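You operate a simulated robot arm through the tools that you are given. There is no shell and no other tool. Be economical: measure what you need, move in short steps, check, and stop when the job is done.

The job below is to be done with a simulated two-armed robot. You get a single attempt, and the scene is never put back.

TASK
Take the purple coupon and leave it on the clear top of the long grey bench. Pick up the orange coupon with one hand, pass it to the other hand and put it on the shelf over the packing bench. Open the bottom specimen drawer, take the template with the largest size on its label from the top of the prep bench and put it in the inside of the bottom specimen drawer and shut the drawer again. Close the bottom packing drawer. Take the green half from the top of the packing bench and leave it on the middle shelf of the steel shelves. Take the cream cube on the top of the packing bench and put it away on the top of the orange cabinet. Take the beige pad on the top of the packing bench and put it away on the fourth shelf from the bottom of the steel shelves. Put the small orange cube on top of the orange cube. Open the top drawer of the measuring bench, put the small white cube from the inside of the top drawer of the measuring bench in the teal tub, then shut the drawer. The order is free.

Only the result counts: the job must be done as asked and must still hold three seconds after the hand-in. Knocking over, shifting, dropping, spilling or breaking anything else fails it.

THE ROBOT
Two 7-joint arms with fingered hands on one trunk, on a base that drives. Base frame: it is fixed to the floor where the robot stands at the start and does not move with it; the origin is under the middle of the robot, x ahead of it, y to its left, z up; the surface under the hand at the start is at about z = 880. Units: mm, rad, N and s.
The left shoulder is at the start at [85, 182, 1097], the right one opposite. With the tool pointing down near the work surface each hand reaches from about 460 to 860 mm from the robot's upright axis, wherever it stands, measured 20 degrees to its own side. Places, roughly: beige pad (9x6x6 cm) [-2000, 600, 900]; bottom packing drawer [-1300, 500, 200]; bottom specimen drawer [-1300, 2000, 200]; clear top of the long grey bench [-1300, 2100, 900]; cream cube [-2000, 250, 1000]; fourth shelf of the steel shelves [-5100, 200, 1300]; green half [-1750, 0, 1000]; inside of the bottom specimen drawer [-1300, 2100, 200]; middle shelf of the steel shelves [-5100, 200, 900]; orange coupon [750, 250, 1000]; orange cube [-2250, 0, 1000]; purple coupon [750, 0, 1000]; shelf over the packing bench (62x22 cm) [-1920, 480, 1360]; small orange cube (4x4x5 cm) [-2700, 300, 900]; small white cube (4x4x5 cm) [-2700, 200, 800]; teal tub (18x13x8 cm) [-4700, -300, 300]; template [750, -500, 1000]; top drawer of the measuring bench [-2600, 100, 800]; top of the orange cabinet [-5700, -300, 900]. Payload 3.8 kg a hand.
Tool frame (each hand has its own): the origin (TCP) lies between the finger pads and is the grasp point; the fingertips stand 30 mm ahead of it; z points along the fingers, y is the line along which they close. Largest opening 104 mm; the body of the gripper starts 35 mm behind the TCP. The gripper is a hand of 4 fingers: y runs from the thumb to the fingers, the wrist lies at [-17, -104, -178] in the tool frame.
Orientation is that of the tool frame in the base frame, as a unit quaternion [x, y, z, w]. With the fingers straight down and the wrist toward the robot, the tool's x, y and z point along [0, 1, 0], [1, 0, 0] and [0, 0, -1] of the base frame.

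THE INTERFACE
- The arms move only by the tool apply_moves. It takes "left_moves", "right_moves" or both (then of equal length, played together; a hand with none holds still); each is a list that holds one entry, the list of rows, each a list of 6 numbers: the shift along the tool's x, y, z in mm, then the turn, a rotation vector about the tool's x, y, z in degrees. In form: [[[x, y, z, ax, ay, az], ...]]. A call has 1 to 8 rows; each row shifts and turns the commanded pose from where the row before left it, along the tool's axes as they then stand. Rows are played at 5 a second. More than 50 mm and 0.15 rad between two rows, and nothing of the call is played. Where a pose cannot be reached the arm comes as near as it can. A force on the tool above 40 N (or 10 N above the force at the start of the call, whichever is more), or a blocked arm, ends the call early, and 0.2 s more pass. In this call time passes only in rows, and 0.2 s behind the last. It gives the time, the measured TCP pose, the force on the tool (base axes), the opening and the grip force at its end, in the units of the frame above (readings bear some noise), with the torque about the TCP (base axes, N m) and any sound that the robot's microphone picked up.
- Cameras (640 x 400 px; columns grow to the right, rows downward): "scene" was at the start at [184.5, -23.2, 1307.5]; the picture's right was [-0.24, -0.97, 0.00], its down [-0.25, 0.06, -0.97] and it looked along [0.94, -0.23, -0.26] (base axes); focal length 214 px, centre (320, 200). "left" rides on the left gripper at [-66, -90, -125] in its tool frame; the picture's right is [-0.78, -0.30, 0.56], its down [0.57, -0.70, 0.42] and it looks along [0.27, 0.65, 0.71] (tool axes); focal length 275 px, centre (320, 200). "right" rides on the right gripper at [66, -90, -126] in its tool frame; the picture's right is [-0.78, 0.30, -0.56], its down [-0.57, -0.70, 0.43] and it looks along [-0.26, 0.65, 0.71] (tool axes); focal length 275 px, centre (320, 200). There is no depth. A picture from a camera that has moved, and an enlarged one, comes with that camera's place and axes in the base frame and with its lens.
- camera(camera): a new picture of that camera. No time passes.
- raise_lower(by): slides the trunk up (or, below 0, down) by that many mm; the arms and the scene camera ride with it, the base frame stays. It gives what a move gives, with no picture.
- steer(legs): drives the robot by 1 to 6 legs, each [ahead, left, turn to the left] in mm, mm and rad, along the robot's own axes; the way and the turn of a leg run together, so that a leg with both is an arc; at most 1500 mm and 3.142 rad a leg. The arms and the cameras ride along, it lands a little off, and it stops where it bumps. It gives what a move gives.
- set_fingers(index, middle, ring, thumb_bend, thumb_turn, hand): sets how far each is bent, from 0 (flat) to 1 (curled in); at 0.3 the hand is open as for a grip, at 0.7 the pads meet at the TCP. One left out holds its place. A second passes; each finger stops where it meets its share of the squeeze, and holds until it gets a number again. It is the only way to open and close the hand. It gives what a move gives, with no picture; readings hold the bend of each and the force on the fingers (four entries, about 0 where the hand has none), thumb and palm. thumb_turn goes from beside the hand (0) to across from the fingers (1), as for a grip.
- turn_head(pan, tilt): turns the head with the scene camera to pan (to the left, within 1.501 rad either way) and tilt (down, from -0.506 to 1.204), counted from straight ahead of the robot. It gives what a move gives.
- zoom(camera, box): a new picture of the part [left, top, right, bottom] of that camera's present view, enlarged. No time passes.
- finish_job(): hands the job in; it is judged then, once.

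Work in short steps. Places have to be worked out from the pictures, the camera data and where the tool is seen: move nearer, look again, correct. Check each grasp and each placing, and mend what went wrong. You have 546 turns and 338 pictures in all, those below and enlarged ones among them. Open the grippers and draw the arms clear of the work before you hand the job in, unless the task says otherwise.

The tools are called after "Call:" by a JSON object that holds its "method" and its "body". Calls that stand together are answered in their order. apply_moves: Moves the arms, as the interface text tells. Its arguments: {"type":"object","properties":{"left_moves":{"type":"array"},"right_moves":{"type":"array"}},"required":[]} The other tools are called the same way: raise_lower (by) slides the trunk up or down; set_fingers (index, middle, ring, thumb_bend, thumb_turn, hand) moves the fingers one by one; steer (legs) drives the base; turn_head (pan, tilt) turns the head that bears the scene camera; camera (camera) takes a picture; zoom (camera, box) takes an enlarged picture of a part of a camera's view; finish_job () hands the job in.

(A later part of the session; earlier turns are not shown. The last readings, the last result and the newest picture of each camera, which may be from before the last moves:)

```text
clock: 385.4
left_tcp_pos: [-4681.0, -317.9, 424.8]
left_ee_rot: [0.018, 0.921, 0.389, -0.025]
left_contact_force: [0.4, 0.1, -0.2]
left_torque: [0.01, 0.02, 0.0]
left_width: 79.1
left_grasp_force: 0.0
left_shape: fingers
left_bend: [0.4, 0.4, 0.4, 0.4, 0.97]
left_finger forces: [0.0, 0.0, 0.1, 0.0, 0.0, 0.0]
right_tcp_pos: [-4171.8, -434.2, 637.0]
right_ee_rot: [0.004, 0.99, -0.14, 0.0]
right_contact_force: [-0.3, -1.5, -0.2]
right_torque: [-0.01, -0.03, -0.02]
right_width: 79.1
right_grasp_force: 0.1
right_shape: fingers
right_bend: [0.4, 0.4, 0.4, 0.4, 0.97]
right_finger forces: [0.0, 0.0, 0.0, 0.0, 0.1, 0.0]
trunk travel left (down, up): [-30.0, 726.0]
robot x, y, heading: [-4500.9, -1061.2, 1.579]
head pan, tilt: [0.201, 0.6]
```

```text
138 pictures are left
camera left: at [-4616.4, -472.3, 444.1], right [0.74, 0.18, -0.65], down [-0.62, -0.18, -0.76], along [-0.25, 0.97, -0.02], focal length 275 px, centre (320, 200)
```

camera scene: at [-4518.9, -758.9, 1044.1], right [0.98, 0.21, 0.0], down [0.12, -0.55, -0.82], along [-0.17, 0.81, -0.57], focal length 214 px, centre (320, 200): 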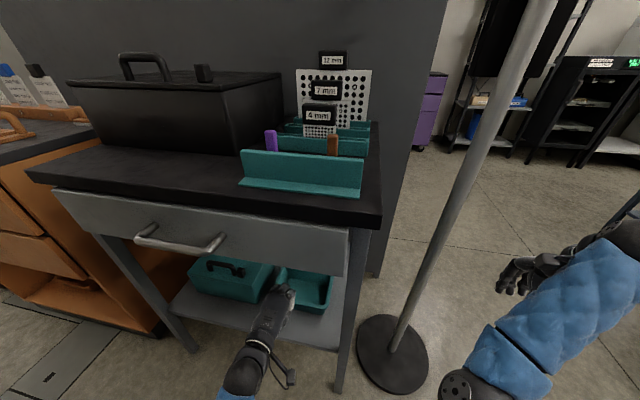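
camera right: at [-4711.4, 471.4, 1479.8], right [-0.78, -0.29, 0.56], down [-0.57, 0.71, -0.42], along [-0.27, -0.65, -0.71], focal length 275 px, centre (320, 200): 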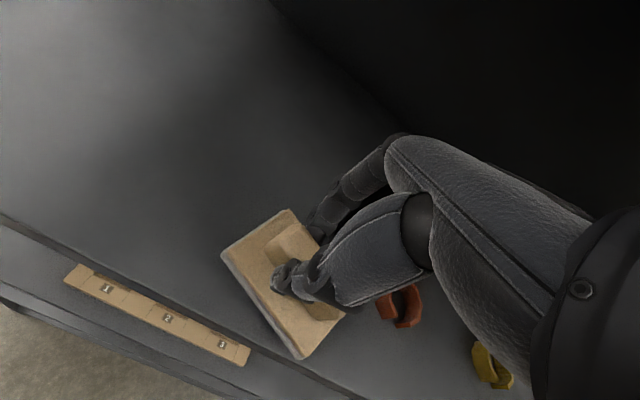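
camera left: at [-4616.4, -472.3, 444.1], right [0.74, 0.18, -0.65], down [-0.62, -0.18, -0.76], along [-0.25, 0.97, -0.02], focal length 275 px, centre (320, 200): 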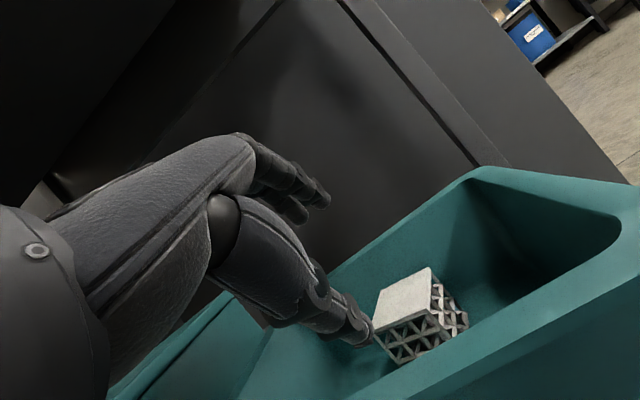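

The white cube is in the tub. I lift the hand out and back away.

Call:
{"method": "apply_moves", "body": {"left_moves": [[[0, 25, -25, 0, 0, 0], [0, 10, -10, 0, 0, 0], [0, -28, -28, 0, 0, 0], [0, -28, -28, 0, 0, 0]]]}}

Call:
{"method": "steer", "body": {"legs": [[-420, 0, 0]]}}

Call:
{"method": "raise_lower", "body": {"by": 250}}

Call:
{"method": "turn_head", "body": {"pan": 0.5, "tilt": 0.55}}

Call:
{"method": "camera", "body": {"camera": "scene"}}

```text
clock: 386.4
left_tcp_pos: [-4679.5, -398.2, 472.8]
left_ee_rot: [0.019, 0.92, 0.39, -0.023]
left_contact_force: [0.1, -1.0, -0.2]
left_torque: [0.03, 0.02, -0.02]
left_width: 79.3
left_grasp_force: 0.2
left_shape: fingers
left_bend: [0.4, 0.4, 0.4, 0.4, 0.97]
left_finger forces: [0.1, 0.0, 0.0, 0.0, 0.0, 0.0]
right_tcp_pos: [-4171.3, -433.5, 636.9]
right_ee_rot: [0.003, 0.99, -0.14, 0.001]
right_contact_force: [-0.7, -0.5, 0.0]
right_torque: [-0.01, 0.01, 0.01]
right_width: 79.0
right_grasp_force: 0.0
right_shape: fingers
right_bend: [0.4, 0.4, 0.4, 0.4, 0.97]
right_finger forces: [0.0, 0.0, 0.1, 0.0, 0.0, 0.1]
trunk travel left (down, up): [-30.0, 726.0]
robot x, y, heading: [-4497.2, -1066.8, 1.577]
head pan, tilt: [0.201, 0.6]
```

```text
clock: 389.0
left_tcp_pos: [-4676.1, -817.5, 472.5]
left_ee_rot: [0.019, 0.92, 0.39, -0.024]
left_contact_force: [0.6, 0.2, 0.0]
left_torque: [0.0, 0.0, -0.02]
left_width: 79.4
left_grasp_force: 0.1
left_shape: fingers
left_bend: [0.4, 0.4, 0.4, 0.4, 0.97]
left_finger forces: [0.0, 0.0, 0.0, 0.0, 0.0, 0.0]
right_tcp_pos: [-4166.8, -853.3, 636.7]
right_ee_rot: [0.005, 0.99, -0.14, 0.0]
right_contact_force: [-0.3, 0.2, 0.0]
right_torque: [0.0, 0.0, -0.01]
right_width: 79.0
right_grasp_force: 0.1
right_shape: fingers
right_bend: [0.4, 0.4, 0.4, 0.4, 0.97]
right_finger forces: [0.1, 0.0, 0.0, 0.0, 0.1, 0.1]
trunk travel left (down, up): [-30.0, 726.0]
robot x, y, heading: [-4496.3, -1485.4, 1.578]
head pan, tilt: [0.201, 0.6]
```

```text
clock: 391.6
left_tcp_pos: [-4676.5, -817.7, 721.6]
left_ee_rot: [0.019, 0.921, 0.389, -0.023]
left_contact_force: [-0.4, -0.3, -0.2]
left_torque: [0.0, -0.01, 0.03]
left_width: 79.3
left_grasp_force: 0.0
left_shape: fingers
left_bend: [0.4, 0.4, 0.4, 0.4, 0.97]
left_finger forces: [0.0, 0.0, 0.0, 0.0, 0.1, 0.0]
right_tcp_pos: [-4168.7, -854.4, 886.9]
right_ee_rot: [0.004, 0.99, -0.141, 0.0]
right_contact_force: [-0.5, -0.2, -0.1]
right_torque: [0.05, -0.01, -0.01]
right_width: 79.2
right_grasp_force: 0.2
right_shape: fingers
right_bend: [0.4, 0.4, 0.4, 0.4, 0.97]
right_finger forces: [0.0, 0.1, 0.0, 0.0, 0.0, 0.1]
trunk travel left (down, up): [-280.0, 476.0]
robot x, y, heading: [-4498.1, -1486.6, 1.576]
head pan, tilt: [0.201, 0.6]
```

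```text
clock: 392.4
left_tcp_pos: [-4674.9, -817.8, 721.5]
left_ee_rot: [0.018, 0.921, 0.389, -0.025]
left_contact_force: [0.7, 0.2, 0.8]
left_torque: [0.0, 0.0, 0.01]
left_width: 79.2
left_grasp_force: 0.3
left_shape: fingers
left_bend: [0.4, 0.4, 0.4, 0.4, 0.97]
left_finger forces: [0.0, 0.0, 0.0, 0.0, 0.0, 0.0]
right_tcp_pos: [-4167.4, -853.2, 888.5]
right_ee_rot: [0.005, 0.99, -0.141, 0.0]
right_contact_force: [-0.1, -0.5, 0.8]
right_torque: [0.0, 0.0, 0.02]
right_width: 79.2
right_grasp_force: 0.0
right_shape: fingers
right_bend: [0.4, 0.4, 0.4, 0.4, 0.97]
right_finger forces: [0.1, 0.1, 0.1, 0.1, 0.0, 0.1]
trunk travel left (down, up): [-280.0, 476.0]
robot x, y, heading: [-4493.5, -1485.3, 1.573]
head pan, tilt: [0.499, 0.55]
```

```text
137 pictures are left
camera scene: at [-4540.3, -1325.1, 1311.2], right [0.88, 0.48, 0.0], down [0.25, -0.46, -0.85], along [-0.41, 0.75, -0.52], focal length 214 px, centre (320, 200)
```

scene: 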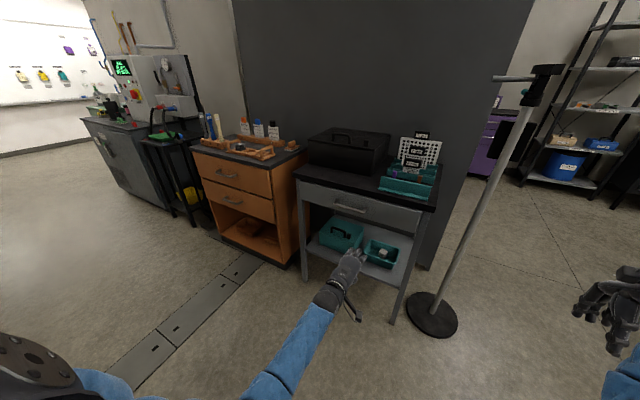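

White cube is visible in the tub. I also zoom onto the orange cabinet's top for later.

Call:
{"method": "zoom", "body": {"camera": "scene", "box": [180, 105, 320, 195]}}

```text
4.44 times, centred on (250, 150) of scene
camera zoom: at [-4540.3, -1325.1, 1311.2], right [0.88, 0.48, 0.0], down [0.25, -0.46, -0.85], along [-0.41, 0.75, -0.52], focal length 953 px, centre (631, 422)
```

zoom: 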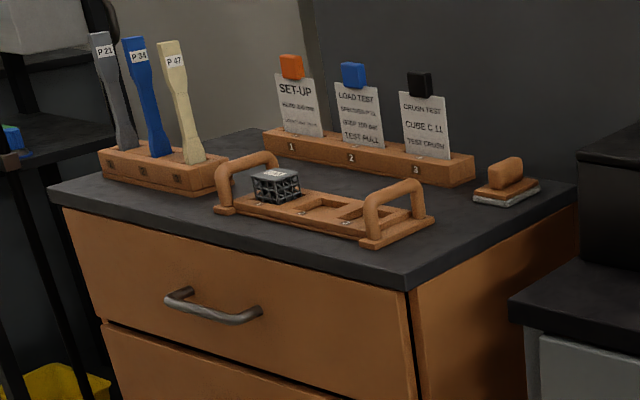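

Next: shut the measuring bench drawer on the way back. I turn east and drive there, then pitch the left hand forward as a fist.

Call:
{"method": "steer", "body": {"legs": [[0, 0, -1.573], [700, 0, 0], [0, 1325, 0]]}}

Call:
{"method": "apply_moves", "body": {"left_moves": [[[0, 0, 0, -8.4, 0, 0], [0, 0, 0, -8.4, 0, 0], [0, 0, 0, -8.4, 0, 0], [0, 0, 0, -8.4, 0, 0], [0, 0, 0, -8.4, 0, 0]]]}}

Call:
{"method": "set_fingers", "body": {"hand": "left", "index": 1.0, "middle": 1.0, "ring": 1.0, "thumb_bend": 0.85}}

Call:
{"method": "turn_head", "body": {"pan": 0.2, "tilt": 0.5}}

Call:
{"method": "camera", "body": {"camera": "scene"}}

```text
clock: 406.4
left_tcp_pos: [-3100.4, 17.3, 723.3]
left_ee_rot: [0.671, 0.63, 0.29, 0.262]
left_contact_force: [0.3, -0.2, -0.1]
left_torque: [0.0, -0.03, 0.0]
left_width: 79.3
left_grasp_force: 0.1
left_shape: fingers
left_bend: [0.4, 0.4, 0.4, 0.4, 0.97]
left_finger forces: [0.0, 0.0, 0.0, 0.0, 0.1, 0.1]
right_tcp_pos: [-3147.3, -491.1, 887.6]
right_ee_rot: [0.711, 0.689, -0.098, -0.1]
right_contact_force: [-0.2, -0.6, -0.7]
right_torque: [0.0, 0.0, -0.03]
right_width: 79.3
right_grasp_force: 0.0
right_shape: fingers
right_bend: [0.4, 0.4, 0.4, 0.4, 0.97]
right_finger forces: [0.1, 0.0, 0.1, 0.0, 0.0, 0.0]
trunk travel left (down, up): [-280.0, 476.0]
robot x, y, heading: [-3771.3, -147.2, -0.018]
head pan, tilt: [0.499, 0.55]
```

```text
clock: 407.6
left_tcp_pos: [-3112.5, 19.0, 737.7]
left_ee_rot: [0.543, 0.496, 0.486, 0.473]
left_contact_force: [-0.1, 0.5, -0.4]
left_torque: [0.0, -0.01, 0.01]
left_width: 79.4
left_grasp_force: 0.0
left_shape: fingers
left_bend: [0.4, 0.4, 0.4, 0.4, 0.97]
left_finger forces: [0.1, 0.1, 0.0, 0.1, 0.0, 0.0]
left hand out of reach, approached as far as the arm can: row 5
right_tcp_pos: [-3148.5, -491.6, 887.0]
right_ee_rot: [0.711, 0.689, -0.097, -0.1]
right_contact_force: [0.9, 0.3, -0.5]
right_torque: [-0.01, -0.01, 0.01]
right_width: 79.1
right_grasp_force: 0.1
right_shape: fingers
right_bend: [0.4, 0.4, 0.4, 0.4, 0.97]
right_finger forces: [0.0, 0.0, 0.0, 0.0, 0.1, 0.1]
trunk travel left (down, up): [-280.0, 476.0]
robot x, y, heading: [-3768.3, -149.2, -0.014]
head pan, tilt: [0.499, 0.55]
```

```text
clock: 408.6
left_tcp_pos: [-3112.7, 19.9, 736.5]
left_ee_rot: [0.544, 0.496, 0.485, 0.473]
left_contact_force: [0.1, -0.1, 1.0]
left_torque: [0.01, 0.0, 0.01]
left_width: 0.0
left_grasp_force: 0.2
left_shape: fingers
left_bend: [0.79, 1.0, 1.0, 0.78, 0.97]
left_finger forces: [0.0, 0.0, 0.0, 0.0, 0.0, 0.1]
right_tcp_pos: [-3148.2, -490.8, 887.7]
right_ee_rot: [0.711, 0.689, -0.098, -0.1]
right_contact_force: [0.8, 0.0, -0.4]
right_torque: [0.0, 0.01, 0.0]
right_width: 78.9
right_grasp_force: 0.0
right_shape: fingers
right_bend: [0.4, 0.4, 0.4, 0.4, 0.97]
right_finger forces: [0.0, 0.0, 0.0, 0.1, 0.0, 0.1]
trunk travel left (down, up): [-280.0, 476.0]
robot x, y, heading: [-3769.3, -147.5, -0.018]
head pan, tilt: [0.499, 0.55]
```

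```text
clock: 409.4
left_tcp_pos: [-3112.7, 18.8, 737.6]
left_ee_rot: [0.543, 0.497, 0.486, 0.472]
left_contact_force: [-1.0, -1.0, 0.4]
left_torque: [0.02, 0.0, 0.01]
left_width: 0.1
left_grasp_force: 0.2
left_shape: fingers
left_bend: [0.8, 1.0, 1.0, 0.79, 0.97]
left_finger forces: [0.0, 0.0, 0.1, 0.0, 0.1, 0.0]
right_tcp_pos: [-3147.9, -491.0, 888.5]
right_ee_rot: [0.711, 0.689, -0.098, -0.1]
right_contact_force: [-0.5, 0.5, 0.1]
right_torque: [0.05, 0.02, -0.03]
right_width: 79.2
right_grasp_force: 0.1
right_shape: fingers
right_bend: [0.4, 0.4, 0.4, 0.4, 0.97]
right_finger forces: [0.1, 0.0, 0.0, 0.0, 0.0, 0.0]
trunk travel left (down, up): [-280.0, 476.0]
robot x, y, heading: [-3768.6, -143.6, -0.019]
head pan, tilt: [0.201, 0.499]
```

```text
135 pictures are left
camera scene: at [-3600.6, -133.8, 1315.8], right [0.18, -0.98, 0.0], down [-0.47, -0.09, -0.88], along [0.86, 0.16, -0.48], focal length 214 px, centre (320, 200)
```

scene: 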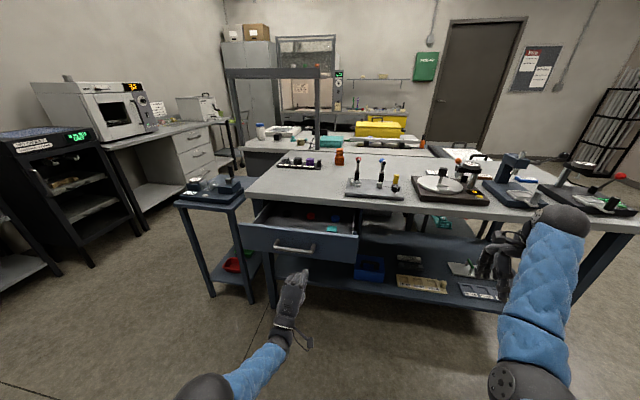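

I back 80 mm, align the fist with the handle bar's middle, then push by driving forward.

Call:
{"method": "steer", "body": {"legs": [[-80, 0, 0.015]]}}

Call:
{"method": "apply_moves", "body": {"left_moves": [[[25, 25, 0, 0, 0, 0], [25, 27, 0, 0, 0, 0]]]}}

Call:
{"method": "steer", "body": {"legs": [[120, 0, 0]]}}

Call:
{"method": "camera", "body": {"camera": "scene"}}

```text
clock: 410.5
left_tcp_pos: [-3196.6, 28.8, 738.7]
left_ee_rot: [0.54, 0.5, 0.488, 0.468]
left_contact_force: [0.1, -0.3, 0.2]
left_torque: [-0.02, 0.02, 0.0]
left_width: 0.0
left_grasp_force: 0.0
left_shape: fingers
left_bend: [0.8, 1.0, 1.0, 0.79, 0.97]
left_finger forces: [0.0, 0.1, 0.0, 0.1, 0.0, 0.0]
right_tcp_pos: [-3224.0, -481.7, 888.1]
right_ee_rot: [0.706, 0.695, -0.098, -0.099]
right_contact_force: [-0.7, -0.3, -0.3]
right_torque: [-0.01, -0.03, -0.01]
right_width: 79.2
right_grasp_force: 0.2
right_shape: fingers
right_bend: [0.4, 0.4, 0.4, 0.4, 0.97]
right_finger forces: [0.1, 0.0, 0.0, 0.0, 0.0, 0.0]
trunk travel left (down, up): [-280.0, 476.0]
robot x, y, heading: [-3850.2, -144.6, 0.001]
head pan, tilt: [0.201, 0.499]
```

```text
clock: 411.1
left_tcp_pos: [-3189.3, 75.3, 791.7]
left_ee_rot: [0.541, 0.5, 0.488, 0.469]
left_contact_force: [-0.3, -0.6, 0.0]
left_torque: [-0.02, 0.0, -0.02]
left_width: 0.1
left_grasp_force: 0.1
left_shape: fingers
left_bend: [0.8, 1.0, 1.0, 0.79, 0.97]
left_finger forces: [0.1, 0.1, 0.0, 0.0, 0.0, 0.1]
right_tcp_pos: [-3223.0, -480.9, 888.3]
right_ee_rot: [0.706, 0.694, -0.099, -0.099]
right_contact_force: [-0.2, 0.0, 0.0]
right_torque: [0.0, 0.01, -0.04]
right_width: 78.9
right_grasp_force: 0.1
right_shape: fingers
right_bend: [0.4, 0.4, 0.4, 0.4, 0.97]
right_finger forces: [0.1, 0.0, 0.0, 0.0, 0.1, 0.0]
trunk travel left (down, up): [-280.0, 476.0]
robot x, y, heading: [-3852.0, -146.1, -0.004]
head pan, tilt: [0.201, 0.499]
```

```text
clock: 412.3
left_tcp_pos: [-3065.7, 72.6, 791.3]
left_ee_rot: [0.541, 0.5, 0.487, 0.469]
left_contact_force: [-0.5, -0.2, 0.0]
left_torque: [0.04, -0.03, -0.01]
left_width: 0.1
left_grasp_force: 0.1
left_shape: fingers
left_bend: [0.81, 1.0, 1.0, 0.8, 0.97]
left_finger forces: [0.0, 0.0, 0.0, 0.0, 0.0, 0.0]
right_tcp_pos: [-3102.1, -483.4, 886.5]
right_ee_rot: [0.707, 0.693, -0.1, -0.1]
right_contact_force: [0.2, 0.0, 0.2]
right_torque: [0.02, -0.01, -0.03]
right_width: 79.1
right_grasp_force: 0.1
right_shape: fingers
right_bend: [0.4, 0.4, 0.4, 0.4, 0.97]
right_finger forces: [0.1, 0.1, 0.1, 0.1, 0.0, 0.0]
trunk travel left (down, up): [-280.0, 476.0]
robot x, y, heading: [-3731.4, -147.3, -0.008]
head pan, tilt: [0.201, 0.499]
```

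```text
134 pictures are left
camera scene: at [-3558.6, -131.5, 1315.6], right [0.19, -0.98, 0.0], down [-0.47, -0.09, -0.88], along [0.86, 0.17, -0.48], focal length 214 px, centre (320, 200)
```

scene: 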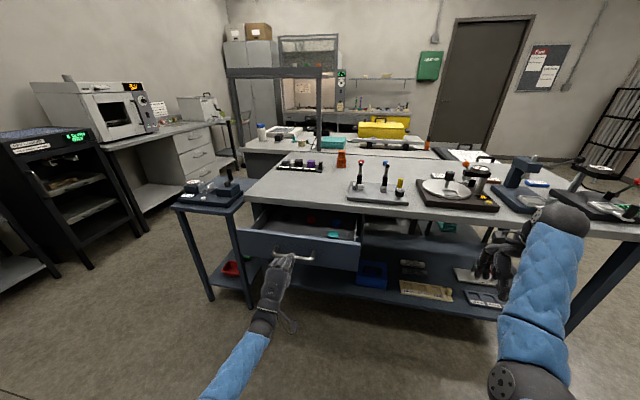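

Before pushing further I raise and retract the right hand so it clears the bench; then push the remaining distance.

Call:
{"method": "apply_moves", "body": {"right_moves": [[[0, -10, -40, 0, 0, 0], [0, -10, -45, 0, 0, 0], [0, -10, -45, 0, 0, 0], [0, 0, -45, 0, 0, 0]]]}}

Call:
{"method": "steer", "body": {"legs": [[215, 0, 0]]}}

Call:
{"method": "camera", "body": {"camera": "scene"}}

```text
clock: 413.3
left_tcp_pos: [-3068.2, 72.5, 793.4]
left_ee_rot: [0.541, 0.499, 0.488, 0.469]
left_contact_force: [0.0, -0.4, 0.8]
left_torque: [0.02, 0.01, -0.01]
left_width: 0.4
left_grasp_force: 0.0
left_shape: fingers
left_bend: [0.81, 1.0, 1.0, 0.8, 0.97]
left_finger forces: [0.0, 0.0, 0.0, 0.0, 0.0, 0.0]
right_tcp_pos: [-3082.2, -483.8, 1063.0]
right_ee_rot: [0.706, 0.694, -0.1, -0.099]
right_contact_force: [0.2, -0.1, -0.1]
right_torque: [-0.01, 0.01, 0.0]
right_width: 79.3
right_grasp_force: 0.0
right_shape: fingers
right_bend: [0.4, 0.4, 0.4, 0.4, 0.97]
right_finger forces: [0.0, 0.0, 0.0, 0.0, 0.1, 0.0]
trunk travel left (down, up): [-280.0, 476.0]
robot x, y, heading: [-3730.0, -145.3, -0.006]
head pan, tilt: [0.201, 0.499]
```

```text
clock: 415.0
left_tcp_pos: [-2854.9, 69.6, 791.0]
left_ee_rot: [0.542, 0.5, 0.487, 0.468]
left_contact_force: [1.0, -0.2, -0.4]
left_torque: [0.03, -0.01, 0.01]
left_width: 0.0
left_grasp_force: 0.1
left_shape: fingers
left_bend: [0.84, 1.0, 1.0, 0.82, 0.97]
left_finger forces: [0.0, 0.0, 0.0, 0.0, 0.0, 0.0]
right_tcp_pos: [-2869.1, -486.3, 1063.3]
right_ee_rot: [0.707, 0.693, -0.099, -0.099]
right_contact_force: [-0.2, 0.0, 0.4]
right_torque: [0.02, 0.01, -0.02]
right_width: 79.0
right_grasp_force: 0.1
right_shape: fingers
right_bend: [0.4, 0.4, 0.4, 0.4, 0.97]
right_finger forces: [0.0, 0.0, 0.0, 0.1, 0.0, 0.0]
trunk travel left (down, up): [-280.0, 476.0]
robot x, y, heading: [-3519.8, -149.8, -0.006]
head pan, tilt: [0.201, 0.499]
```

```text
133 pictures are left
camera scene: at [-3347.3, -133.0, 1315.6], right [0.19, -0.98, 0.0], down [-0.47, -0.09, -0.88], along [0.86, 0.17, -0.48], focal length 214 px, centre (320, 200)
```

scene: 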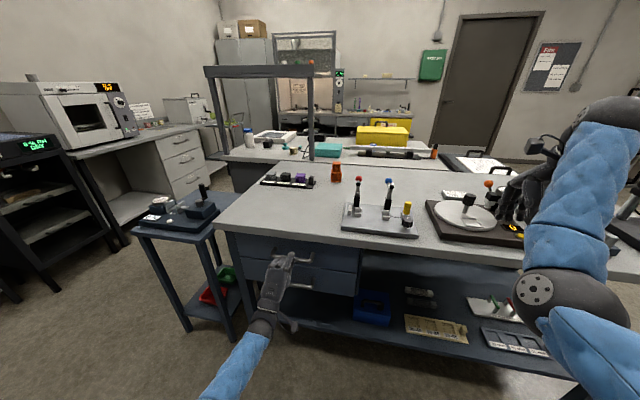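

Call:
{"method": "apply_moves", "body": {"left_moves": [[[0, 1, 12, 0, 0, 0], [0, 1, 12, 0, 0, 0], [0, 1, 12, 0, 0, 0]]]}}

Call:
{"method": "zoom", "body": {"camera": "scene", "box": [220, 220, 400, 330]}}

```text
clock: 415.5
left_tcp_pos: [-2842.1, 70.5, 791.4]
left_ee_rot: [0.539, 0.497, 0.488, 0.472]
left_contact_force: [-23.8, 0.9, 9.1]
left_torque: [-0.07, 0.03, -0.2]
left_width: 0.0
left_grasp_force: 12.3
left_shape: fingers
left_bend: [0.87, 1.0, 1.0, 0.84, 0.97]
left_finger forces: [0.1, 0.0, 0.0, 0.0, 24.7, 0.0]
right_tcp_pos: [-2873.0, -485.5, 1064.3]
right_ee_rot: [0.707, 0.694, -0.098, -0.098]
right_contact_force: [0.7, -0.3, 1.1]
right_torque: [0.01, -0.01, -0.02]
right_width: 79.1
right_grasp_force: 0.1
right_shape: fingers
right_bend: [0.4, 0.4, 0.4, 0.4, 0.97]
right_finger forces: [0.0, 0.0, 0.0, 0.0, 0.0, 0.0]
trunk travel left (down, up): [-280.0, 476.0]
robot x, y, heading: [-3517.2, -149.9, -0.006]
head pan, tilt: [0.201, 0.499]
stopped in row 2 (left hand): the force on the tool passed its limit at 49 N (the readings are from after the stop); the commanded pose is now the measured one
```

```text
3.56 times, centred on (310, 275) of scene
camera zoom: at [-3351.4, -132.9, 1316.3], right [0.19, -0.98, 0.0], down [-0.47, -0.09, -0.88], along [0.86, 0.17, -0.48], focal length 763 px, centre (356, -67)
```

zoom: 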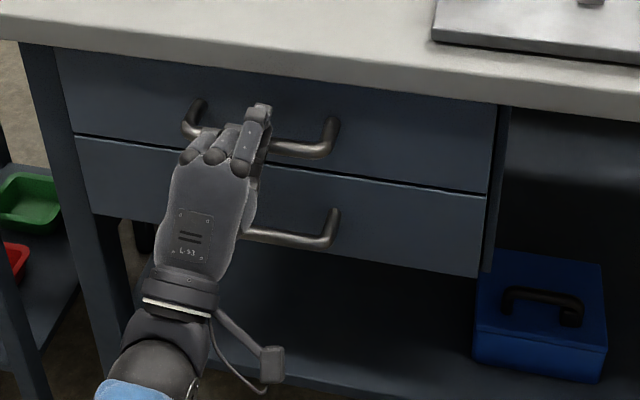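

The drawer is shut. I open the fingers so nothing hooks, and back away.

Call:
{"method": "set_fingers", "body": {"hand": "left", "index": 0.3, "middle": 0.3, "ring": 0.3, "thumb_bend": 0.3}}

Call:
{"method": "apply_moves", "body": {"left_moves": [[[0, 0, -15, 0, 0, 0], [0, 0, -30, 0, 0, 0], [0, 0, -40, 0, 0, 0]]]}}

Call:
{"method": "steer", "body": {"legs": [[-250, 0, 0]]}}

Call:
{"method": "camera", "body": {"camera": "scene"}}

```text
clock: 416.0
left_tcp_pos: [-2842.1, 69.6, 804.0]
left_ee_rot: [0.532, 0.489, 0.495, 0.482]
left_contact_force: [-27.7, -3.1, 23.5]
left_torque: [-0.2, 0.05, -0.23]
left_width: 31.9
left_grasp_force: 18.2
left_shape: fingers
left_bend: [0.37, 0.5, 0.5, 0.69, 0.98]
left_finger forces: [0.0, 0.0, 0.1, 0.0, 36.9, 0.0]
right_tcp_pos: [-2875.5, -485.6, 1067.1]
right_ee_rot: [0.707, 0.694, -0.097, -0.098]
right_contact_force: [-0.4, -0.4, -0.9]
right_torque: [0.01, 0.01, 0.01]
right_width: 79.1
right_grasp_force: 0.1
right_shape: fingers
right_bend: [0.4, 0.4, 0.4, 0.4, 0.97]
right_finger forces: [0.1, 0.1, 0.0, 0.1, 0.0, 0.1]
trunk travel left (down, up): [-280.0, 476.0]
robot x, y, heading: [-3522.2, -146.1, -0.004]
head pan, tilt: [0.201, 0.499]
stopped (left hand): the force on the tool passed its limit at 43 N (the readings are from after the stop); the commanded pose is now the measured one
```

```text
clock: 416.8
left_tcp_pos: [-2923.5, 75.6, 799.7]
left_ee_rot: [0.538, 0.495, 0.489, 0.475]
left_contact_force: [1.0, -0.9, 0.1]
left_torque: [-0.01, 0.01, 0.0]
left_width: 104.4
left_grasp_force: 0.1
left_shape: fingers
left_bend: [0.3, 0.3, 0.3, 0.3, 0.97]
left_finger forces: [0.0, 0.1, 0.0, 0.1, 0.0, 0.0]
right_tcp_pos: [-2871.0, -485.0, 1062.6]
right_ee_rot: [0.707, 0.694, -0.099, -0.099]
right_contact_force: [-0.1, 0.1, 0.2]
right_torque: [0.01, 0.0, 0.01]
right_width: 79.1
right_grasp_force: 0.1
right_shape: fingers
right_bend: [0.4, 0.4, 0.4, 0.4, 0.97]
right_finger forces: [0.0, 0.0, 0.1, 0.0, 0.0, 0.0]
trunk travel left (down, up): [-280.0, 476.0]
robot x, y, heading: [-3521.7, -149.4, -0.005]
head pan, tilt: [0.201, 0.499]
```

```text
clock: 418.6
left_tcp_pos: [-3176.7, 79.1, 801.0]
left_ee_rot: [0.536, 0.496, 0.492, 0.474]
left_contact_force: [-1.1, 0.4, 0.5]
left_torque: [-0.02, 0.0, 0.01]
left_width: 104.7
left_grasp_force: 0.0
left_shape: fingers
left_bend: [0.3, 0.3, 0.3, 0.3, 0.97]
left_finger forces: [0.1, 0.0, 0.1, 0.0, 0.0, 0.0]
right_tcp_pos: [-3121.6, -482.0, 1062.6]
right_ee_rot: [0.706, 0.694, -0.099, -0.099]
right_contact_force: [0.5, -0.4, -0.5]
right_torque: [0.02, 0.0, 0.0]
right_width: 79.2
right_grasp_force: 0.1
right_shape: fingers
right_bend: [0.4, 0.4, 0.4, 0.4, 0.97]
right_finger forces: [0.0, 0.0, 0.0, 0.0, 0.1, 0.1]
trunk travel left (down, up): [-280.0, 476.0]
robot x, y, heading: [-3771.2, -146.1, -0.002]
head pan, tilt: [0.201, 0.499]
```

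```text
131 pictures are left
camera scene: at [-3601.9, -131.2, 1316.0], right [0.2, -0.98, 0.0], down [-0.47, -0.1, -0.88], along [0.86, 0.17, -0.48], focal length 214 px, centre (320, 200)
```

scene: 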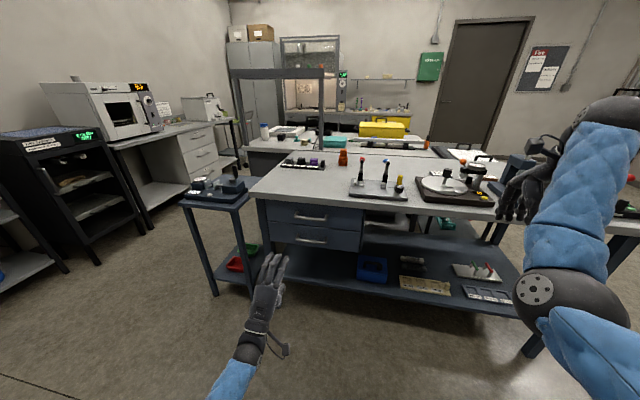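

Drawer shut, all in place. Next the cream cube and green half. I put both tools back to pointing down and drive round to the packing bench's north end.

Call:
{"method": "apply_moves", "body": {"left_moves": [[[0, 20, 0, 8.4, 0, 0], [0, 20, 0, 8.4, 0, 0], [0, 20, 0, 8.4, 0, 0], [0, 20, 0, 8.4, 0, 0], [0, 20, 0, 8.4, 0, 0], [0, 20, 0, 8.4, 0, 0], [0, 20, 0, 8.4, 0, 0], [0, 10, 0, 8.4, 0, 0]]], "right_moves": [[[0, 0, 0, -8, 0, 0], [0, 0, 0, -8, 0, 0], [0, 0, 0, 0, 0, 0], [0, 0, 0, 0, 0, 0], [0, 0, 0, 0, 0, 0], [0, 0, 0, 0, 0, 0], [0, 0, 0, 0, 0, 0], [0, 0, 0, 0, 0, 0]]]}}

Call:
{"method": "apply_moves", "body": {"left_moves": [[[0, 0, -35, 8.4, 0, 0], [0, 0, -35, 5, 0, 0], [0, 0, -45, 0, 0, 0], [0, 0, -45, 0, 0, 0], [0, 0, -45, 0, 0, 0]]]}}

Call:
{"method": "steer", "body": {"legs": [[0, 1500, 0], [0, 200, 0], [0, 0, -1.571], [0, 1500, 0], [0, 530, 0]]}}

Call:
{"method": "turn_head", "body": {"pan": -0.1, "tilt": 0.5}}

Call:
{"method": "camera", "body": {"camera": "scene"}}

```text
clock: 420.4
left_tcp_pos: [-3102.3, 68.3, 921.7]
left_ee_rot: [0.708, 0.686, 0.134, 0.098]
left_contact_force: [-1.0, -0.3, 0.2]
left_torque: [0.01, 0.0, 0.02]
left_width: 104.6
left_grasp_force: 0.2
left_shape: fingers
left_bend: [0.3, 0.3, 0.3, 0.3, 0.97]
left_finger forces: [0.0, 0.1, 0.1, 0.0, 0.0, 0.1]
right_tcp_pos: [-3120.7, -481.7, 1062.1]
right_ee_rot: [0.712, 0.702, -0.001, 0.0]
right_contact_force: [0.5, 0.4, 0.0]
right_torque: [0.02, 0.01, 0.05]
right_width: 79.2
right_grasp_force: 0.0
right_shape: fingers
right_bend: [0.4, 0.4, 0.4, 0.4, 0.97]
right_finger forces: [0.0, 0.0, 0.0, 0.0, 0.0, 0.0]
trunk travel left (down, up): [-280.0, 476.0]
robot x, y, heading: [-3772.1, -149.2, 0.002]
head pan, tilt: [0.201, 0.499]
```

```text
clock: 421.6
left_tcp_pos: [-3134.5, 55.2, 1125.0]
left_ee_rot: [0.716, 0.696, 0.055, 0.014]
left_contact_force: [-0.2, -0.4, 0.0]
left_torque: [0.01, 0.0, 0.0]
left_width: 104.5
left_grasp_force: 0.0
left_shape: fingers
left_bend: [0.3, 0.3, 0.3, 0.3, 0.97]
left_finger forces: [0.0, 0.1, 0.0, 0.0, 0.0, 0.1]
right_tcp_pos: [-3122.8, -484.5, 1062.8]
right_ee_rot: [0.712, 0.702, 0.0, -0.001]
right_contact_force: [-0.8, -0.5, -0.1]
right_torque: [0.05, -0.02, 0.0]
right_width: 79.1
right_grasp_force: 0.0
right_shape: fingers
right_bend: [0.4, 0.4, 0.4, 0.4, 0.97]
right_finger forces: [0.0, 0.1, 0.0, 0.0, 0.1, 0.1]
trunk travel left (down, up): [-280.0, 476.0]
robot x, y, heading: [-3769.7, -148.3, -0.005]
head pan, tilt: [0.201, 0.499]
```

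```text
clock: 443.9
left_tcp_pos: [-1526.2, 901.9, 1124.0]
left_ee_rot: [0.998, -0.015, 0.028, 0.049]
left_contact_force: [-0.1, 0.4, -0.2]
left_torque: [-0.03, 0.01, -0.03]
left_width: 104.4
left_grasp_force: 0.0
left_shape: fingers
left_bend: [0.3, 0.3, 0.3, 0.3, 0.97]
left_finger forces: [0.0, 0.1, 0.0, 0.0, 0.1, 0.0]
right_tcp_pos: [-2067.6, 891.5, 1062.0]
right_ee_rot: [1.0, -0.009, 0.0, 0.0]
right_contact_force: [0.8, 0.2, 0.7]
right_torque: [0.01, 0.01, 0.04]
right_width: 78.9
right_grasp_force: 0.0
right_shape: fingers
right_bend: [0.4, 0.4, 0.4, 0.4, 0.97]
right_finger forces: [0.1, 0.0, 0.0, 0.0, 0.0, 0.1]
trunk travel left (down, up): [-280.0, 476.0]
robot x, y, heading: [-1734.3, 1539.8, -1.575]
head pan, tilt: [0.201, 0.499]
```

```text
clock: 444.7
left_tcp_pos: [-1526.3, 901.8, 1124.0]
left_ee_rot: [0.998, -0.015, 0.027, 0.048]
left_contact_force: [-0.6, -0.4, -0.7]
left_torque: [0.02, 0.0, -0.04]
left_width: 104.4
left_grasp_force: 0.1
left_shape: fingers
left_bend: [0.3, 0.3, 0.3, 0.3, 0.97]
left_finger forces: [0.1, 0.0, 0.0, 0.0, 0.1, 0.0]
right_tcp_pos: [-2067.2, 892.6, 1063.2]
right_ee_rot: [1.0, -0.009, 0.0, 0.0]
right_contact_force: [0.0, -0.2, 0.5]
right_torque: [-0.03, -0.02, 0.0]
right_width: 79.0
right_grasp_force: 0.1
right_shape: fingers
right_bend: [0.4, 0.4, 0.4, 0.4, 0.97]
right_finger forces: [0.1, 0.0, 0.0, 0.0, 0.1, 0.0]
trunk travel left (down, up): [-280.0, 476.0]
robot x, y, heading: [-1732.7, 1539.4, -1.577]
head pan, tilt: [-0.099, 0.499]
```

```text
130 pictures are left
camera scene: at [-1741.4, 1368.5, 1315.8], right [-0.99, 0.1, 0.0], down [0.05, 0.48, -0.88], along [-0.09, -0.87, -0.48], focal length 214 px, centre (320, 200)
```

scene: 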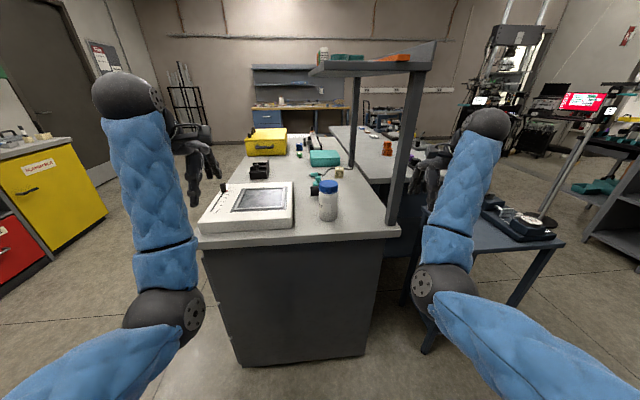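

I bring the right hand to x ≈ -1955, z ≈ 1045 and drive in under the shelf toward the cream cube.

Call:
{"method": "apply_moves", "body": {"right_moves": [[[40, 0, 5, 0, 0, 0], [40, 0, 5, 0, 0, 0], [32, 0, 8, 0, 0, 0]]]}}

Call:
{"method": "steer", "body": {"legs": [[410, 0, 0]]}}

Call:
{"method": "camera", "body": {"camera": "right"}}

Call:
{"method": "camera", "body": {"camera": "scene"}}

```text
clock: 445.5
left_tcp_pos: [-1526.5, 902.2, 1123.3]
left_ee_rot: [0.998, -0.016, 0.027, 0.048]
left_contact_force: [0.3, 0.5, 0.2]
left_torque: [-0.04, 0.03, 0.01]
left_width: 104.6
left_grasp_force: 0.0
left_shape: fingers
left_bend: [0.3, 0.3, 0.3, 0.3, 0.97]
left_finger forces: [0.0, 0.0, 0.1, 0.0, 0.1, 0.1]
right_tcp_pos: [-1953.4, 889.3, 1046.0]
right_ee_rot: [1.0, -0.009, -0.001, -0.002]
right_contact_force: [-0.2, 0.8, -0.2]
right_torque: [0.0, 0.04, 0.0]
right_width: 79.4
right_grasp_force: 0.0
right_shape: fingers
right_bend: [0.4, 0.4, 0.4, 0.4, 0.97]
right_finger forces: [0.0, 0.0, 0.0, 0.0, 0.0, 0.0]
trunk travel left (down, up): [-280.0, 476.0]
robot x, y, heading: [-1731.2, 1540.3, -1.579]
head pan, tilt: [-0.099, 0.499]
```

```text
clock: 448.0
left_tcp_pos: [-1523.8, 490.4, 1123.6]
left_ee_rot: [0.998, -0.012, 0.028, 0.048]
left_contact_force: [0.2, 0.4, 0.2]
left_torque: [0.02, 0.0, 0.0]
left_width: 104.5
left_grasp_force: 0.2
left_shape: fingers
left_bend: [0.3, 0.3, 0.3, 0.3, 0.97]
left_finger forces: [0.0, 0.0, 0.1, 0.0, 0.0, 0.0]
right_tcp_pos: [-1951.4, 476.0, 1044.2]
right_ee_rot: [1.0, -0.006, -0.001, -0.002]
right_contact_force: [0.1, 0.3, -0.5]
right_torque: [0.03, -0.02, 0.0]
right_width: 78.9
right_grasp_force: 0.0
right_shape: fingers
right_bend: [0.4, 0.4, 0.4, 0.4, 0.97]
right_finger forces: [0.0, 0.0, 0.0, 0.0, 0.0, 0.0]
trunk travel left (down, up): [-280.0, 476.0]
robot x, y, heading: [-1733.8, 1128.1, -1.565]
head pan, tilt: [-0.099, 0.499]
```

```text
129 pictures are left
camera right: at [-1883.7, 563.7, 1169.8], right [-0.78, -0.29, 0.56], down [-0.56, 0.71, -0.42], along [-0.27, -0.64, -0.72], focal length 275 px, centre (320, 200)
```

right: 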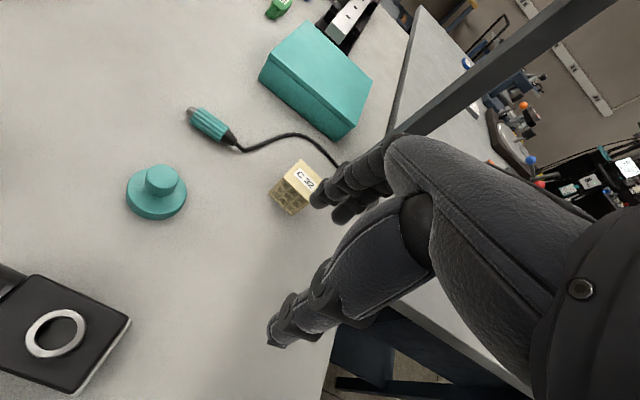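

```text
128 pictures are left
camera scene: at [-1741.2, 955.3, 1315.7], right [-1.0, 0.1, 0.0], down [0.05, 0.48, -0.88], along [-0.09, -0.87, -0.48], focal length 214 px, centre (320, 200)
```

scene: 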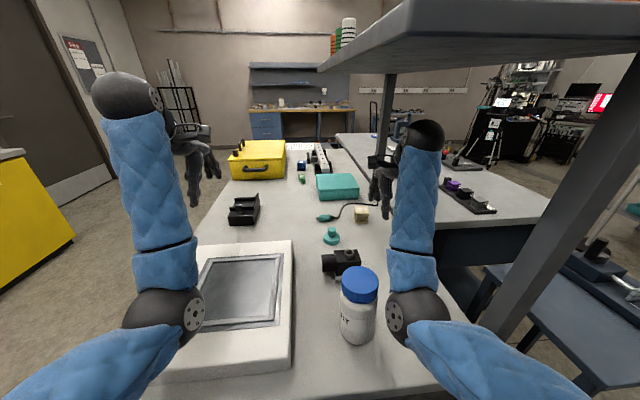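

The right elbow is close to the bottle; I shift the robot 38 mm to the right so the elbow runs midway between bottle and post, and correct the hand.

Call:
{"method": "steer", "body": {"legs": [[0, -38, 0]]}}

Call:
{"method": "apply_moves", "body": {"right_moves": [[[15, 25, 0, 0, 0, 0], [15, 30, 0, 0, 0, 0], [12, 25, 0, 0, 0, 0]]]}}

Call:
{"method": "camera", "body": {"camera": "right"}}

Call:
{"method": "camera", "body": {"camera": "scene"}}

```text
clock: 448.9
left_tcp_pos: [-1565.4, 490.2, 1124.6]
left_ee_rot: [0.998, -0.013, 0.028, 0.048]
left_contact_force: [0.3, 0.4, 0.5]
left_torque: [0.02, -0.06, 0.04]
left_width: 104.4
left_grasp_force: 0.1
left_shape: fingers
left_bend: [0.3, 0.3, 0.3, 0.3, 0.97]
left_finger forces: [0.0, 0.0, 0.0, 0.0, 0.1, 0.1]
right_tcp_pos: [-1991.3, 474.5, 1044.3]
right_ee_rot: [1.0, -0.006, 0.0, -0.001]
right_contact_force: [-0.5, 0.4, 0.2]
right_torque: [0.0, -0.03, 0.03]
right_width: 78.9
right_grasp_force: 0.1
right_shape: fingers
right_bend: [0.4, 0.4, 0.4, 0.4, 0.97]
right_finger forces: [0.0, 0.0, 0.0, 0.0, 0.0, 0.0]
trunk travel left (down, up): [-280.0, 476.0]
robot x, y, heading: [-1767.8, 1129.1, -1.573]
head pan, tilt: [-0.099, 0.499]
```

```text
clock: 449.7
left_tcp_pos: [-1563.5, 489.9, 1124.1]
left_ee_rot: [0.998, -0.013, 0.027, 0.049]
left_contact_force: [-0.1, -0.2, -0.1]
left_torque: [0.04, -0.02, -0.04]
left_width: 104.6
left_grasp_force: 0.0
left_shape: fingers
left_bend: [0.3, 0.3, 0.3, 0.3, 0.97]
left_finger forces: [0.1, 0.1, 0.1, 0.1, 0.0, 0.0]
right_tcp_pos: [-1948.9, 395.2, 1046.6]
right_ee_rot: [1.0, -0.007, 0.0, -0.001]
right_contact_force: [0.3, 0.5, -0.1]
right_torque: [0.0, -0.01, -0.02]
right_width: 79.1
right_grasp_force: 0.1
right_shape: fingers
right_bend: [0.4, 0.4, 0.4, 0.4, 0.97]
right_finger forces: [0.0, 0.0, 0.0, 0.1, 0.0, 0.1]
trunk travel left (down, up): [-280.0, 476.0]
robot x, y, heading: [-1772.7, 1130.6, -1.571]
head pan, tilt: [-0.099, 0.499]
```

```text
127 pictures are left
camera right: at [-1881.5, 482.9, 1171.2], right [-0.78, -0.29, 0.56], down [-0.56, 0.71, -0.42], along [-0.27, -0.64, -0.71], focal length 275 px, centre (320, 200)
```

right: 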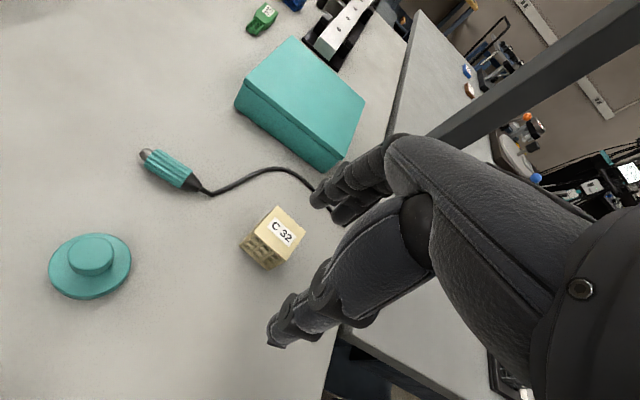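

```text
126 pictures are left
camera scene: at [-1779.8, 955.8, 1315.8], right [-1.0, 0.1, 0.0], down [0.05, 0.48, -0.88], along [-0.09, -0.87, -0.48], focal length 214 px, centre (320, 200)
```

scene: 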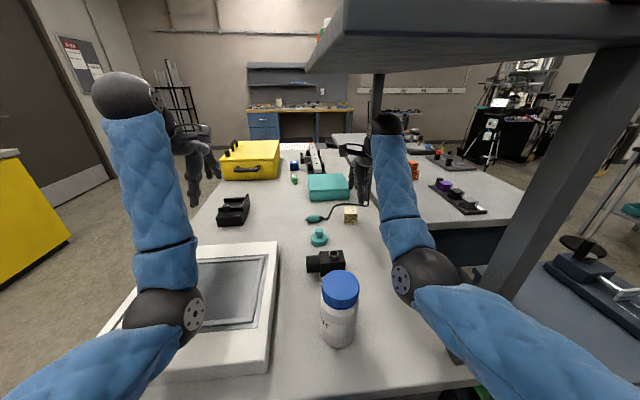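

Cream cube refined to (-1950, 328), aligned with the axes. I drive 25 mm, extend and open the hand fully.

Call:
{"method": "set_fingers", "body": {"hand": "right", "index": 0.33, "middle": 0.33, "ring": 0.33, "thumb_bend": 0.33}}

Call:
{"method": "steer", "body": {"legs": [[22, 0, 0]]}}

Call:
{"method": "apply_moves", "body": {"right_moves": [[[0, 22, 10, 0, 0, 0], [0, 22, 10, 0, 0, 0], [0, 0, 30, 0, 0, 0], [0, 0, 30, 0, 0, 0]]]}}

Call:
{"method": "camera", "body": {"camera": "right"}}

Call:
{"method": "camera", "body": {"camera": "scene"}}

```text
clock: 450.7
left_tcp_pos: [-1563.1, 491.4, 1124.5]
left_ee_rot: [0.998, -0.013, 0.027, 0.049]
left_contact_force: [0.1, 0.4, 0.4]
left_torque: [0.01, 0.02, 0.01]
left_width: 104.4
left_grasp_force: 0.0
left_shape: fingers
left_bend: [0.3, 0.3, 0.3, 0.3, 0.97]
left_finger forces: [0.0, 0.1, 0.1, 0.0, 0.0, 0.0]
right_tcp_pos: [-1948.2, 395.3, 1046.5]
right_ee_rot: [1.0, -0.007, 0.0, 0.0]
right_contact_force: [1.1, -0.3, 0.2]
right_torque: [0.0, -0.01, 0.01]
right_width: 96.6
right_grasp_force: 0.0
right_shape: fingers
right_bend: [0.33, 0.33, 0.33, 0.33, 0.97]
right_finger forces: [0.0, 0.0, 0.0, 0.1, 0.0, 0.0]
trunk travel left (down, up): [-280.0, 476.0]
robot x, y, heading: [-1769.2, 1128.1, -1.57]
head pan, tilt: [-0.099, 0.499]
```

```text
clock: 451.5
left_tcp_pos: [-1562.9, 467.1, 1122.5]
left_ee_rot: [0.998, -0.013, 0.027, 0.048]
left_contact_force: [0.0, 0.5, 0.2]
left_torque: [0.02, 0.03, 0.02]
left_width: 104.6
left_grasp_force: 0.0
left_shape: fingers
left_bend: [0.3, 0.3, 0.3, 0.3, 0.97]
left_finger forces: [0.0, 0.0, 0.0, 0.0, 0.0, 0.0]
right_tcp_pos: [-1949.8, 371.0, 1044.8]
right_ee_rot: [1.0, -0.007, 0.0, -0.002]
right_contact_force: [0.0, -0.7, 0.2]
right_torque: [0.04, -0.02, -0.02]
right_width: 96.9
right_grasp_force: 0.0
right_shape: fingers
right_bend: [0.33, 0.33, 0.33, 0.33, 0.97]
right_finger forces: [0.0, 0.0, 0.0, 0.0, 0.1, 0.1]
trunk travel left (down, up): [-280.0, 476.0]
robot x, y, heading: [-1771.1, 1103.5, -1.569]
head pan, tilt: [-0.099, 0.499]
```

```text
clock: 452.5
left_tcp_pos: [-1564.5, 468.8, 1123.2]
left_ee_rot: [0.998, -0.014, 0.027, 0.048]
left_contact_force: [-0.2, -0.3, -0.2]
left_torque: [0.0, -0.02, 0.0]
left_width: 104.6
left_grasp_force: 0.1
left_shape: fingers
left_bend: [0.3, 0.3, 0.3, 0.3, 0.97]
left_finger forces: [0.1, 0.0, 0.0, 0.0, 0.0, 0.0]
right_tcp_pos: [-1950.1, 328.8, 966.5]
right_ee_rot: [1.0, -0.007, -0.001, -0.001]
right_contact_force: [0.4, 0.1, 0.0]
right_torque: [0.01, -0.01, 0.0]
right_width: 97.0
right_grasp_force: 0.0
right_shape: fingers
right_bend: [0.33, 0.33, 0.33, 0.33, 0.97]
right_finger forces: [0.1, 0.0, 0.1, 0.0, 0.1, 0.0]
trunk travel left (down, up): [-280.0, 476.0]
robot x, y, heading: [-1767.8, 1102.3, -1.572]
head pan, tilt: [-0.099, 0.499]
```

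```text
125 pictures are left
camera right: at [-1882.8, 416.8, 1090.4], right [-0.78, -0.29, 0.56], down [-0.56, 0.71, -0.42], along [-0.28, -0.64, -0.71], focal length 275 px, centre (320, 200)
```

right: 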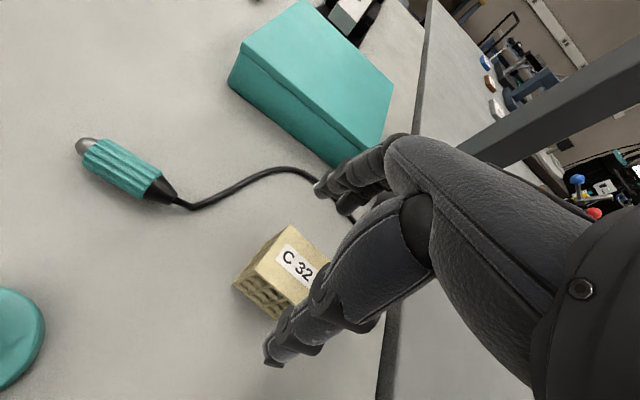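

```text
124 pictures are left
camera scene: at [-1779.7, 933.7, 1315.8], right [-1.0, 0.1, 0.0], down [0.05, 0.48, -0.88], along [-0.09, -0.87, -0.48], focal length 214 px, centre (320, 200)
```

scene: 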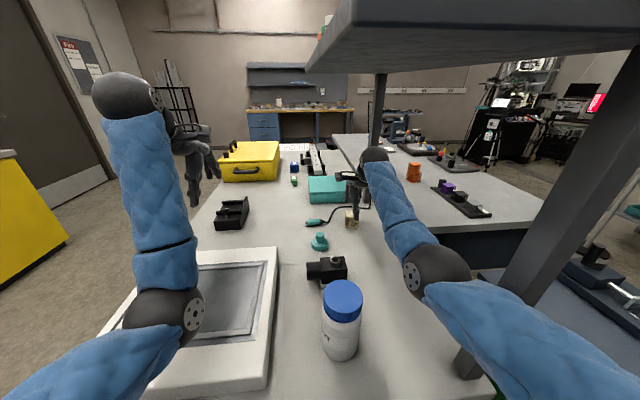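

Aligned. I lower to z ≈ 917 and close.

Call:
{"method": "apply_moves", "body": {"right_moves": [[[0, 2, 25, 0, 0, 0], [0, 0, 24, 0, 0, 0]]]}}

Call:
{"method": "set_fingers", "body": {"hand": "right", "index": 0.68, "middle": 0.68, "ring": 0.68, "thumb_bend": 0.68}}

Call:
{"method": "apply_moves", "body": {"right_moves": [[[0, 0, -15, 0, 0, 0], [0, 0, -30, 0, 0, 0], [0, 0, -40, 0, 0, 0]]]}}

Call:
{"method": "camera", "body": {"camera": "right"}}

```text
clock: 453.1
left_tcp_pos: [-1562.9, 468.8, 1124.7]
left_ee_rot: [0.998, -0.012, 0.027, 0.049]
left_contact_force: [0.2, 0.9, 0.4]
left_torque: [-0.02, 0.02, -0.03]
left_width: 104.4
left_grasp_force: 0.1
left_shape: fingers
left_bend: [0.3, 0.3, 0.3, 0.3, 0.97]
left_finger forces: [0.1, 0.1, 0.1, 0.0, 0.0, 0.0]
right_tcp_pos: [-1948.3, 326.0, 916.6]
right_ee_rot: [1.0, -0.007, -0.001, -0.001]
right_contact_force: [0.1, -0.1, 0.8]
right_torque: [0.01, 0.01, -0.01]
right_width: 96.9
right_grasp_force: 0.1
right_shape: fingers
right_bend: [0.33, 0.33, 0.33, 0.33, 0.97]
right_finger forces: [0.1, 0.0, 0.0, 0.0, 0.0, 0.1]
trunk travel left (down, up): [-280.0, 476.0]
robot x, y, heading: [-1766.0, 1103.8, -1.571]
head pan, tilt: [-0.099, 0.499]
```

```text
clock: 454.1
left_tcp_pos: [-1561.3, 469.0, 1124.0]
left_ee_rot: [0.998, -0.013, 0.027, 0.048]
left_contact_force: [0.0, -1.0, 0.5]
left_torque: [0.0, -0.01, 0.0]
left_width: 104.7
left_grasp_force: 0.0
left_shape: fingers
left_bend: [0.3, 0.3, 0.3, 0.3, 0.97]
left_finger forces: [0.1, 0.0, 0.1, 0.0, 0.0, 0.0]
right_tcp_pos: [-1946.9, 326.6, 916.6]
right_ee_rot: [1.0, -0.008, -0.003, -0.002]
right_contact_force: [1.2, -0.5, 0.3]
right_torque: [0.01, 0.0, -0.03]
right_width: 43.3
right_grasp_force: 18.2
right_shape: fingers
right_bend: [0.56, 0.61, 0.64, 0.55, 0.95]
right_finger forces: [8.2, 6.7, 3.3, 0.0, 18.2, 0.0]
trunk travel left (down, up): [-280.0, 476.0]
robot x, y, heading: [-1768.3, 1105.8, -1.566]
head pan, tilt: [-0.099, 0.499]
```

```text
clock: 454.9
left_tcp_pos: [-1558.0, 469.4, 1122.9]
left_ee_rot: [0.998, -0.012, 0.025, 0.049]
left_contact_force: [0.1, -0.4, 0.6]
left_torque: [-0.03, 0.01, 0.01]
left_width: 104.6
left_grasp_force: 0.0
left_shape: fingers
left_bend: [0.3, 0.3, 0.3, 0.3, 0.97]
left_finger forces: [0.1, 0.1, 0.1, 0.0, 0.0, 0.1]
right_tcp_pos: [-1945.8, 326.3, 1003.0]
right_ee_rot: [1.0, -0.006, -0.004, -0.002]
right_contact_force: [-0.9, 0.0, -0.4]
right_torque: [0.0, -0.01, 0.01]
right_width: 43.3
right_grasp_force: 18.1
right_shape: fingers
right_bend: [0.57, 0.61, 0.64, 0.55, 0.95]
right_finger forces: [8.2, 6.5, 3.2, 0.0, 18.1, 0.0]
trunk travel left (down, up): [-280.0, 476.0]
robot x, y, heading: [-1767.1, 1107.5, -1.567]
head pan, tilt: [-0.099, 0.499]
```

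```text
123 pictures are left
camera right: at [-1877.1, 415.1, 1127.7], right [-0.78, -0.29, 0.56], down [-0.57, 0.71, -0.42], along [-0.28, -0.64, -0.71], focal length 275 px, centre (320, 200)
```

right: 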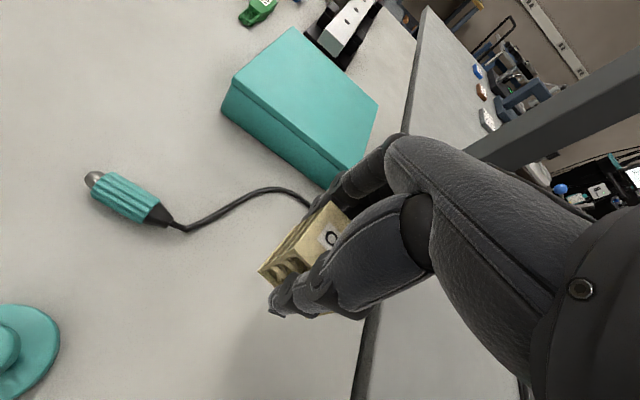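

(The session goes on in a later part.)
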